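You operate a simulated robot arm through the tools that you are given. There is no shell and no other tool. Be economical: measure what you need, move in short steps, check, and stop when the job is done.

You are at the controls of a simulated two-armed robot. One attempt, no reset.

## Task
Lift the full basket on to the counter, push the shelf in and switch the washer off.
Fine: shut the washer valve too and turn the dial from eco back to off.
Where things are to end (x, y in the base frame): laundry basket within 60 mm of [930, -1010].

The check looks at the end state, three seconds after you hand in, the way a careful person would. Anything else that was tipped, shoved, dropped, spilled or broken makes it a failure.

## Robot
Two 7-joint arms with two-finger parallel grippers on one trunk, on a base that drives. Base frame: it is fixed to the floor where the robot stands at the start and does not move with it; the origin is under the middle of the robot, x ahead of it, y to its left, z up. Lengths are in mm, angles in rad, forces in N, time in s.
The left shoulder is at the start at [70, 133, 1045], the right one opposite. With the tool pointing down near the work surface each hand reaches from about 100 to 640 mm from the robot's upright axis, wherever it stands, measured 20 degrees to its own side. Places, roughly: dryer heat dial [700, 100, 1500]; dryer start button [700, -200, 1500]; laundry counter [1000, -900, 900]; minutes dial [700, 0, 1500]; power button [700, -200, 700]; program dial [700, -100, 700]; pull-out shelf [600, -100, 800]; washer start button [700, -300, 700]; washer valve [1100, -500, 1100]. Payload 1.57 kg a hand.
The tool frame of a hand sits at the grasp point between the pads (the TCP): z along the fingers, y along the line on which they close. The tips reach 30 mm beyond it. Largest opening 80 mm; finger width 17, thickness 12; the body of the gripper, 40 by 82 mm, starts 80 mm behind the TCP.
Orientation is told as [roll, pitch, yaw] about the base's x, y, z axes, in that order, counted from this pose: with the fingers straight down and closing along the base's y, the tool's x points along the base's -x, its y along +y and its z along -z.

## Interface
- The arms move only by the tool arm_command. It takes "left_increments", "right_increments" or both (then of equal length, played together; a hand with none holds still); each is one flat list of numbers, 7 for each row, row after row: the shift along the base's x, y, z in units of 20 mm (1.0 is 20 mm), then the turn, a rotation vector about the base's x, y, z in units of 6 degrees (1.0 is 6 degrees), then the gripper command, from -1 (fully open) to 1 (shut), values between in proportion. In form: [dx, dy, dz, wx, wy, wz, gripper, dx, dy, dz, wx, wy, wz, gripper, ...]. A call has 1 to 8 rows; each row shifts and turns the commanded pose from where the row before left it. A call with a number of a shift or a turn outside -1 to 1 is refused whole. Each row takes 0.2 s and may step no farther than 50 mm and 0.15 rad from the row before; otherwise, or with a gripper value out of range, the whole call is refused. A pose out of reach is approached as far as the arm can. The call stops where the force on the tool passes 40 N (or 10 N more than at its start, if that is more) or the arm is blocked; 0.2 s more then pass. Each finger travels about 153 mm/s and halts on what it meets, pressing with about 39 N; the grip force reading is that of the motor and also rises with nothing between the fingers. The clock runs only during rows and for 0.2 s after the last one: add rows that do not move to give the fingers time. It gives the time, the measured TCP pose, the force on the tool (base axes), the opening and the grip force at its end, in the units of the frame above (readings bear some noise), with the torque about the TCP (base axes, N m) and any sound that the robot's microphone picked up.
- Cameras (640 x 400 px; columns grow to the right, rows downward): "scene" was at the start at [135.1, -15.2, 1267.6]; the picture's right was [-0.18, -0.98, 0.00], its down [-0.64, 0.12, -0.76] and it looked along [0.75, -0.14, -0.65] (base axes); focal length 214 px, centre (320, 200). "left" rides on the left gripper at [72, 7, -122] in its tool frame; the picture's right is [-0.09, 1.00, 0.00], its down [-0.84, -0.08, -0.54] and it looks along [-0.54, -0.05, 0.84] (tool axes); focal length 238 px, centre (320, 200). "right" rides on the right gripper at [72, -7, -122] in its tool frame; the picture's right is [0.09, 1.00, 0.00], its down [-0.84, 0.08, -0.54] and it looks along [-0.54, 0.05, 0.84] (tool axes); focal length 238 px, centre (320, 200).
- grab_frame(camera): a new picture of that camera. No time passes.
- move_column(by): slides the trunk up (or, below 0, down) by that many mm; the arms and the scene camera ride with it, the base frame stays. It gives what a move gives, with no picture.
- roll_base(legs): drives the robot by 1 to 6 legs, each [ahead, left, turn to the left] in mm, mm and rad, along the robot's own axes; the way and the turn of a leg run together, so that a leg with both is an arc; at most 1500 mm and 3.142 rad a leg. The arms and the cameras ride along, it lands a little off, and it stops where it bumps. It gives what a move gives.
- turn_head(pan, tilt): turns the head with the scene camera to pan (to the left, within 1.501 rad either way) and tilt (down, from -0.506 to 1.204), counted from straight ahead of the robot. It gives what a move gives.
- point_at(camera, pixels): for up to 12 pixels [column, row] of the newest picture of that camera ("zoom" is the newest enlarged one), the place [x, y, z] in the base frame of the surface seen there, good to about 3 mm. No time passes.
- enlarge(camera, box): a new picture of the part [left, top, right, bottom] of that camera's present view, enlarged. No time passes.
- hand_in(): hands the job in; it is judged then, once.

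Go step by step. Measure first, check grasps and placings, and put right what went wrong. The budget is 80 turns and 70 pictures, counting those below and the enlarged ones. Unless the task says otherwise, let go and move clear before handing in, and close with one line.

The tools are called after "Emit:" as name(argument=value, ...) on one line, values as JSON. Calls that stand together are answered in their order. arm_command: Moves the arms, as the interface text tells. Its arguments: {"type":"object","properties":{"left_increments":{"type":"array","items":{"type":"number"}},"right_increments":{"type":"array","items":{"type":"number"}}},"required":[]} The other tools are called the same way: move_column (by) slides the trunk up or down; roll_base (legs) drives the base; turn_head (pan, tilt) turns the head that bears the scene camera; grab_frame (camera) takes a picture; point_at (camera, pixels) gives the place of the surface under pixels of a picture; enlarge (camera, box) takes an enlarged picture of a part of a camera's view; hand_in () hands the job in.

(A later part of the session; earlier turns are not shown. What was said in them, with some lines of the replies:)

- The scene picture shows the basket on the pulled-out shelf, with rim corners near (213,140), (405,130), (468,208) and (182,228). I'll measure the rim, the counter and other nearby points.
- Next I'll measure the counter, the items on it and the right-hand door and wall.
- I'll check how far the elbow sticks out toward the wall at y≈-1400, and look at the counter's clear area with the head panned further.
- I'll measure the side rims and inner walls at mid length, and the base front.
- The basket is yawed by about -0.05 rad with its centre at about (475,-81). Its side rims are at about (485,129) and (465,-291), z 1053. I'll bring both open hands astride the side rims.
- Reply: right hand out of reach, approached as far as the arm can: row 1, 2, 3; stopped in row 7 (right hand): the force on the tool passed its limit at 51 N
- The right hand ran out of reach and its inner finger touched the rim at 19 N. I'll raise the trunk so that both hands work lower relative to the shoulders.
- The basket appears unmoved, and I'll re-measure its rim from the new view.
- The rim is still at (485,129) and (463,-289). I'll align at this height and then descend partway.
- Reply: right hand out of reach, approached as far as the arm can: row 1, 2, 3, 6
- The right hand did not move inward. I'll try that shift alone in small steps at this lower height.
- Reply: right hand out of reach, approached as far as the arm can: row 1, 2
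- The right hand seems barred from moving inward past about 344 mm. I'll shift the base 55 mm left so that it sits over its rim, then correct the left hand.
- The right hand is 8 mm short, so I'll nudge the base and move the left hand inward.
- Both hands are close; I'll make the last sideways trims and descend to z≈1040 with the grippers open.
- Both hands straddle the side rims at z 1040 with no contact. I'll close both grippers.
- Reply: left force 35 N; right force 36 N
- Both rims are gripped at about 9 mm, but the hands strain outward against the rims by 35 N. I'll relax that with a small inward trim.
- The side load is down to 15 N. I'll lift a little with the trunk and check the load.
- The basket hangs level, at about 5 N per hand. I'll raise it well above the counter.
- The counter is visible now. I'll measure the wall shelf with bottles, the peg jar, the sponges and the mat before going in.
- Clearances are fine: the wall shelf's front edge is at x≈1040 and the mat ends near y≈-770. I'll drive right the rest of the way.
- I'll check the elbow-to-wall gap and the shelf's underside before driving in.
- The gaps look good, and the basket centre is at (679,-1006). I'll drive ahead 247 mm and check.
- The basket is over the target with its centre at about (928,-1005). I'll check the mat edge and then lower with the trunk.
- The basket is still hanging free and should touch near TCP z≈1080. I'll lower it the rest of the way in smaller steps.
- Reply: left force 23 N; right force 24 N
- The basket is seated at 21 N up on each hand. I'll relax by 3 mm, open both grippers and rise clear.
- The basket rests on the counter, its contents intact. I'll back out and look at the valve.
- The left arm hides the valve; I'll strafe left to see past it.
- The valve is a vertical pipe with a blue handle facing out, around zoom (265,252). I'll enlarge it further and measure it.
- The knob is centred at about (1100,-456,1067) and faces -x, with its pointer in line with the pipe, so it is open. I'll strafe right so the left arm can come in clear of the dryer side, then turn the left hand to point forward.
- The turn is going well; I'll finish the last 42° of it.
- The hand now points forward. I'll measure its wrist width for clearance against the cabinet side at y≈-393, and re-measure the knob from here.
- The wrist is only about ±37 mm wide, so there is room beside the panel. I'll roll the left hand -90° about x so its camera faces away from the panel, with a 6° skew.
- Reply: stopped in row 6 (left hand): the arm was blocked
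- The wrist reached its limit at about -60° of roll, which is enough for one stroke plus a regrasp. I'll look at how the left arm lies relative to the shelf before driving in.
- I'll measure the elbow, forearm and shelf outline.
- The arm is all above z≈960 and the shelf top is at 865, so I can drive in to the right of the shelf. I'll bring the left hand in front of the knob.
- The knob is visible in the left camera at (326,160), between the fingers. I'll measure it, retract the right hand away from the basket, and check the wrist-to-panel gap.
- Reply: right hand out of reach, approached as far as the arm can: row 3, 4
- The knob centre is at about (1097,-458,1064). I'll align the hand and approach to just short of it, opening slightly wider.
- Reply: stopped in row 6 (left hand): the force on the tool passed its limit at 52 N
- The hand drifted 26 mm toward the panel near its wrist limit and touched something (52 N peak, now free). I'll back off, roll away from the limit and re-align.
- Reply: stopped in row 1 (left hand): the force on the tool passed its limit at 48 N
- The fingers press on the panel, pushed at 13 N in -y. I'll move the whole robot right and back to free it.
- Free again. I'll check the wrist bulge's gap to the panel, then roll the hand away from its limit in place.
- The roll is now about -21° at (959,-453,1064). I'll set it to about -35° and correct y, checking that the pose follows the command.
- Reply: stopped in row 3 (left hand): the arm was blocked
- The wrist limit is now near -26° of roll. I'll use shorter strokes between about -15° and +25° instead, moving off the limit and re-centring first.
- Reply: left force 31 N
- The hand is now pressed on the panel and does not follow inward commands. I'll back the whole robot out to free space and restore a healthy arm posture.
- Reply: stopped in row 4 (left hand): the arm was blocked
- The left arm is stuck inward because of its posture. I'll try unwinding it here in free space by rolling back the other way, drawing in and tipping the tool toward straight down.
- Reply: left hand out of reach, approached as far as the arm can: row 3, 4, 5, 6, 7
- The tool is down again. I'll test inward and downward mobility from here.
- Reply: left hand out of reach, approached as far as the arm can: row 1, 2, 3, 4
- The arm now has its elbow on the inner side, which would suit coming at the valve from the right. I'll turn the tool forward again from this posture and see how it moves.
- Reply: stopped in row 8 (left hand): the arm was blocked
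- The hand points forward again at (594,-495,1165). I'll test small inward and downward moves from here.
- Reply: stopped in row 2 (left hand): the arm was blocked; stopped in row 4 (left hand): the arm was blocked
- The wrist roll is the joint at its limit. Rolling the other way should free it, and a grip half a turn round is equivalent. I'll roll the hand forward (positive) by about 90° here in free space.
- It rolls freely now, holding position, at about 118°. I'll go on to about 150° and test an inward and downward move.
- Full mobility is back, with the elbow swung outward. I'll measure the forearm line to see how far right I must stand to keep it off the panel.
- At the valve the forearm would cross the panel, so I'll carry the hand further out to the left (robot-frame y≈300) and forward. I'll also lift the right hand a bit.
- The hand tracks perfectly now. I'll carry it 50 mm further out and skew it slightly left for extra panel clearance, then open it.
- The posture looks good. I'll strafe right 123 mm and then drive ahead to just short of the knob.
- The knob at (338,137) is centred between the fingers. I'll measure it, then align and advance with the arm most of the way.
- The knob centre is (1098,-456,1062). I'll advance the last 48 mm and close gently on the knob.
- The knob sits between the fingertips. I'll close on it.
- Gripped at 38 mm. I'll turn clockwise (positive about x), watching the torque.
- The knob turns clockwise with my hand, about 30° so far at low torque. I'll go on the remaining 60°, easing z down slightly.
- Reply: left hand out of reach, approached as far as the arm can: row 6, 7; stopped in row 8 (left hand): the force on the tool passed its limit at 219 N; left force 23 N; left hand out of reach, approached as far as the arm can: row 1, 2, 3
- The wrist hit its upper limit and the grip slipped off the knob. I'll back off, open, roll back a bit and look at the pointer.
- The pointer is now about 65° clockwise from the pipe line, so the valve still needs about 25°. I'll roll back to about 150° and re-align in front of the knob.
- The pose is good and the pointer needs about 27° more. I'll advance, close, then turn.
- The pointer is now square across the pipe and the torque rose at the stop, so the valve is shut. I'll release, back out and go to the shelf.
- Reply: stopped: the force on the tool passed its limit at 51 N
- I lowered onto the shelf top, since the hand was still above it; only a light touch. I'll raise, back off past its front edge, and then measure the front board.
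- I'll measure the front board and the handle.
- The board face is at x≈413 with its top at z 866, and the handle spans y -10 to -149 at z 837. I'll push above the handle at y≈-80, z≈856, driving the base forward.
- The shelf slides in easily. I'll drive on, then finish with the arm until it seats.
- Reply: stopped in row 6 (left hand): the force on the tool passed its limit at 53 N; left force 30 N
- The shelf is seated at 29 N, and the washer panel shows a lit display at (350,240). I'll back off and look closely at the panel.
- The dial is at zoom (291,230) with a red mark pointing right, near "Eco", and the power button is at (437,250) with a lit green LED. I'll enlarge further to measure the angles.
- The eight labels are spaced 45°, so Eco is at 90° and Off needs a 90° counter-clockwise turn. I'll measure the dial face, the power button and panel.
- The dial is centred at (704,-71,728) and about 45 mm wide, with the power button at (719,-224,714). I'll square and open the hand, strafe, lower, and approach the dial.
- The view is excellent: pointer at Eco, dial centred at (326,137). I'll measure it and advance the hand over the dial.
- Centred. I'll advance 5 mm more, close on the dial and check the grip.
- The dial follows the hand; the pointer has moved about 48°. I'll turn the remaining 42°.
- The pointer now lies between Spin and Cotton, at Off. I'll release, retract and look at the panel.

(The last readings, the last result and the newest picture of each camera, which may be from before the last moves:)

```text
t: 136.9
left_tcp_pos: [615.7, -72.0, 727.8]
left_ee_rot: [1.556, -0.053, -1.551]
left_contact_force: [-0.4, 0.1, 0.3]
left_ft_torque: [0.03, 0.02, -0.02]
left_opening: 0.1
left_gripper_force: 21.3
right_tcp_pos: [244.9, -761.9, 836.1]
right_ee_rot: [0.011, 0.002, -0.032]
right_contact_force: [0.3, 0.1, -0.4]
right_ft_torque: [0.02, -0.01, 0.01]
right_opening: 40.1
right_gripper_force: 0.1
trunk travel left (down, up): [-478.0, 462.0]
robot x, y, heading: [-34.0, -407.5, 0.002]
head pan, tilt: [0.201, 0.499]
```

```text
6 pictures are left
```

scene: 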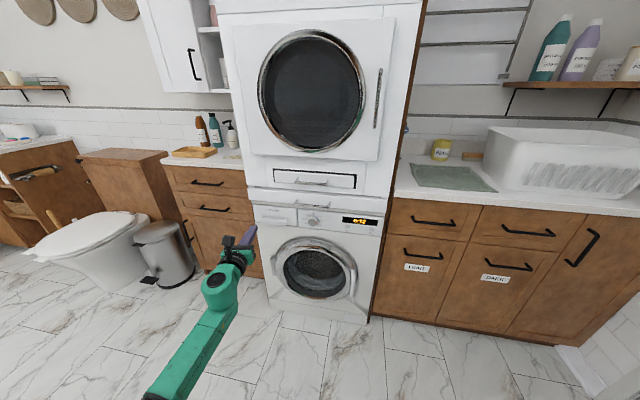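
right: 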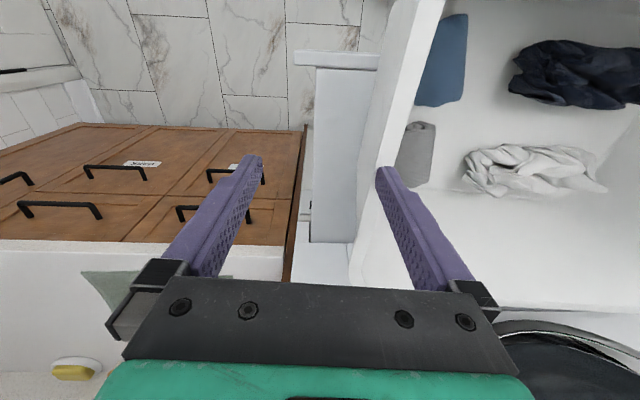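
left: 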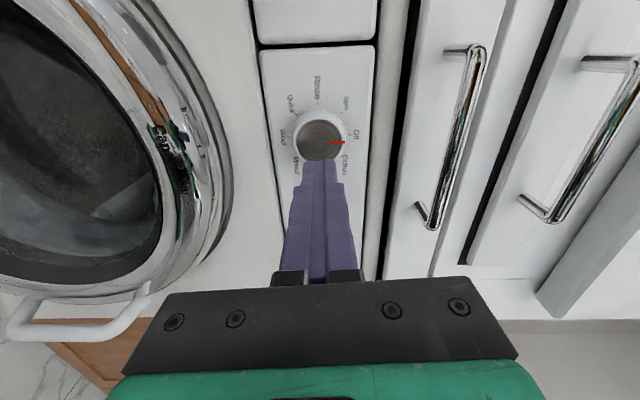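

The dial points at Off. Next I'll strafe right and line the closed fingertips up with the power button at (719,-222,714).

Emit:
roll_base(legs=[[0, -149, 0]])

Emit:
arm_command(left_increments=[0.5, 0, -0.35, 0, 0, 0, 1, 0.5, 0, -0.35, 0, 0, 0, 1, 0.5, 0, 0, 0, 0, 0, 1, 0, 0, 0, 0, 0, 0, 1])

Emit:
grab_frame(camera="left")

```text
t: 138.3
left_tcp_pos: [618.5, -221.8, 728.1]
left_ee_rot: [1.558, -0.054, -1.553]
left_contact_force: [-0.7, -0.5, 0.0]
left_ft_torque: [-0.02, 0.02, 0.01]
left_opening: 0.0
left_gripper_force: 21.9
right_tcp_pos: [243.8, -909.7, 835.3]
right_ee_rot: [0.013, 0.001, -0.034]
right_contact_force: [-0.2, 0.1, -0.3]
right_ft_torque: [0.0, 0.0, 0.0]
right_opening: 39.7
right_gripper_force: 0.1
trunk travel left (down, up): [-478.0, 462.0]
robot x, y, heading: [-33.9, -555.5, 0.005]
head pan, tilt: [0.201, 0.499]
```

```text
t: 139.3
left_tcp_pos: [648.1, -221.9, 714.2]
left_ee_rot: [1.557, -0.054, -1.555]
left_contact_force: [0.8, 0.2, -0.4]
left_ft_torque: [-0.01, -0.01, 0.01]
left_opening: 0.2
left_gripper_force: 21.3
right_tcp_pos: [245.1, -911.1, 835.6]
right_ee_rot: [0.013, 0.001, -0.035]
right_contact_force: [0.1, 0.7, -0.6]
right_ft_torque: [0.01, -0.01, -0.01]
right_opening: 39.8
right_gripper_force: 0.0
trunk travel left (down, up): [-478.0, 462.0]
robot x, y, heading: [-35.2, -550.5, -0.001]
head pan, tilt: [0.201, 0.499]
```

```text
5 pictures are left
5 turns are left
```

left: 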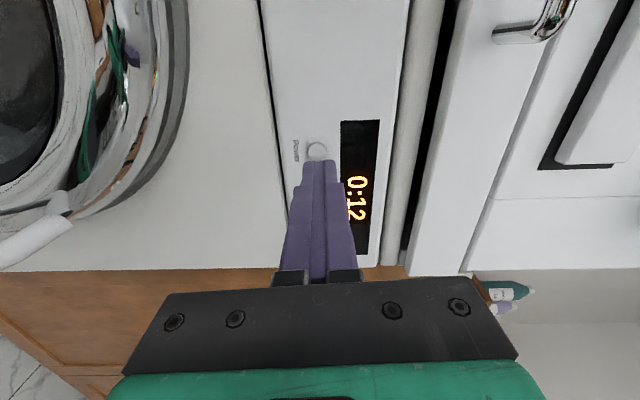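

The fingertip is lined up with the button at (317,150). I'll press in small steps, retract and check the display.

Emit:
arm_command(left_increments=[0.9, 0, 0, 0, 0, 0, 1, 0.9, 0, 0, 0, 0, 0, 1, 0.2, 0, 0, 0, 0, 0, 1, 0.2, 0, 0, 0, 0, 0, 1, 0.2, 0, 0, 0, 0, 0, 1, 0.2, 0, 0, 0, 0, 0, 1])

Emit:
arm_command(left_increments=[-0.8, 0, 0, 0, 0, 0, 1, -0.9, 0, 0, 0, 0, 0, 1, -0.9, 0, 0, 0, 0, 0, 1, -0.9, 0, 0, 0, 0, 0, 1])

Emit:
grab_frame(camera="left")

```text
t: 140.7
left_tcp_pos: [693.0, -221.4, 713.4]
left_ee_rot: [1.556, -0.05, -1.554]
left_contact_force: [-22.7, -2.4, 3.8]
left_ft_torque: [-0.15, -0.18, -0.21]
left_opening: 0.1
left_gripper_force: 21.1
right_tcp_pos: [240.2, -910.0, 837.2]
right_ee_rot: [0.011, -0.004, -0.031]
right_contact_force: [-0.3, -0.6, -0.1]
right_ft_torque: [0.02, 0.01, -0.02]
right_opening: 39.7
right_gripper_force: 0.1
trunk travel left (down, up): [-478.0, 462.0]
robot x, y, heading: [-34.6, -555.2, 0.005]
head pan, tilt: [0.201, 0.499]
heard: click
stopped in row 6 (left hand): the force on the tool passed its limit at 45 N (the readings are from after the stop); the commanded pose is now the measured one
```

```text
t: 141.7
left_tcp_pos: [628.3, -220.8, 707.9]
left_ee_rot: [1.549, -0.052, -1.553]
left_contact_force: [0.5, 0.0, -0.2]
left_ft_torque: [0.01, 0.02, -0.03]
left_opening: 0.0
left_gripper_force: 20.8
right_tcp_pos: [244.5, -910.2, 835.1]
right_ee_rot: [0.012, 0.001, -0.033]
right_contact_force: [0.7, 0.5, -0.2]
right_ft_torque: [0.01, -0.01, 0.01]
right_opening: 40.5
right_gripper_force: 0.1
trunk travel left (down, up): [-478.0, 462.0]
robot x, y, heading: [-35.1, -557.8, -0.001]
head pan, tilt: [0.201, 0.499]
```

```text
4 pictures are left
4 turns are left
```

left: 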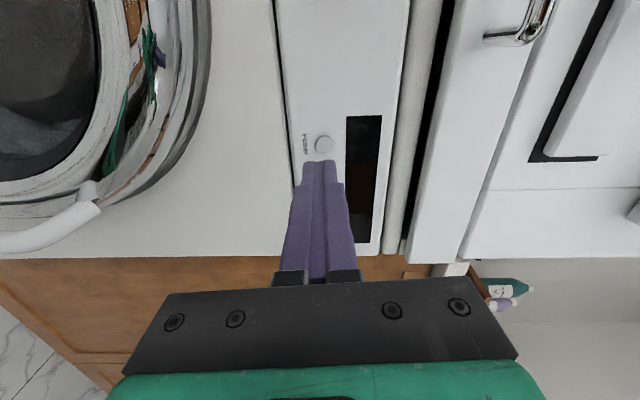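

The button clicked and the display is dark, so the washer is off. I'll back well clear and take a final look at everything.

Emit:
roll_base(legs=[[-300, 0, 0]])

Emit:
turn_head(pan=0.15, tilt=0.25)

Emit:
grab_frame(camera="scene")

Emit:
enlarge(camera="scene", box=[230, 170, 400, 276])

```text
t: 143.7
left_tcp_pos: [327.4, -226.4, 708.9]
left_ee_rot: [1.551, -0.054, -1.561]
left_contact_force: [-0.2, 0.7, 0.6]
left_ft_torque: [0.0, -0.01, -0.02]
left_opening: 0.1
left_gripper_force: 20.8
right_tcp_pos: [-61.8, -912.8, 836.1]
right_ee_rot: [0.012, 0.001, -0.042]
right_contact_force: [0.5, 0.4, -0.6]
right_ft_torque: [-0.02, -0.02, -0.02]
right_opening: 40.1
right_gripper_force: 0.1
trunk travel left (down, up): [-478.0, 462.0]
robot x, y, heading: [-336.5, -554.0, -0.002]
head pan, tilt: [0.201, 0.499]
```

```text
t: 144.5
left_tcp_pos: [327.2, -224.5, 709.4]
left_ee_rot: [1.549, -0.051, -1.559]
left_contact_force: [-0.2, 0.2, -0.3]
left_ft_torque: [0.03, 0.0, -0.01]
left_opening: 0.1
left_gripper_force: 22.0
right_tcp_pos: [-61.4, -912.4, 836.3]
right_ee_rot: [0.01, 0.002, -0.039]
right_contact_force: [-1.0, 0.0, -0.5]
right_ft_torque: [0.02, 0.03, -0.02]
right_opening: 39.8
right_gripper_force: 0.1
trunk travel left (down, up): [-478.0, 462.0]
robot x, y, heading: [-333.3, -556.7, 0.002]
head pan, tilt: [0.15, 0.25]
```

```text
3 pictures are left
```

scene: 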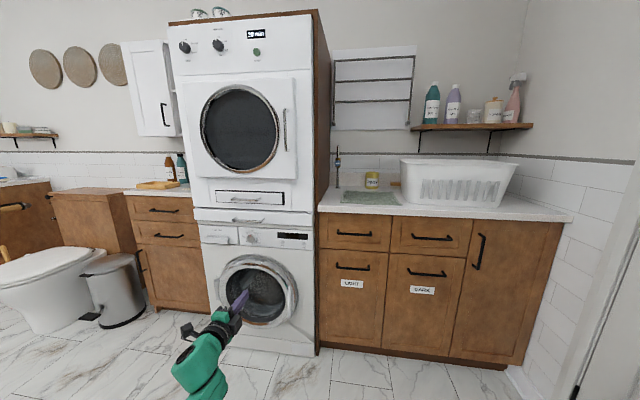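

```text
3.76 times, centred on (315, 223) of scene
3 turns are left
```

zoom: 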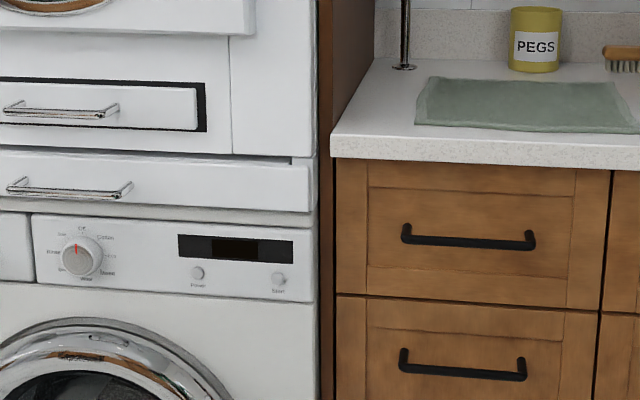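

The final view shows the dial's red mark at the top (Off), a dark display, the shelf flush, the basket on the counter and everything else in place. I'm handing in.

Emit:
hand_in()

```text
The job is handed in.
```

The job is handed in: the basket is on the counter with its centre at about (927, -1005), the shelf is pushed in, the valve is shut, the dial is on Off and the washer is switched off.
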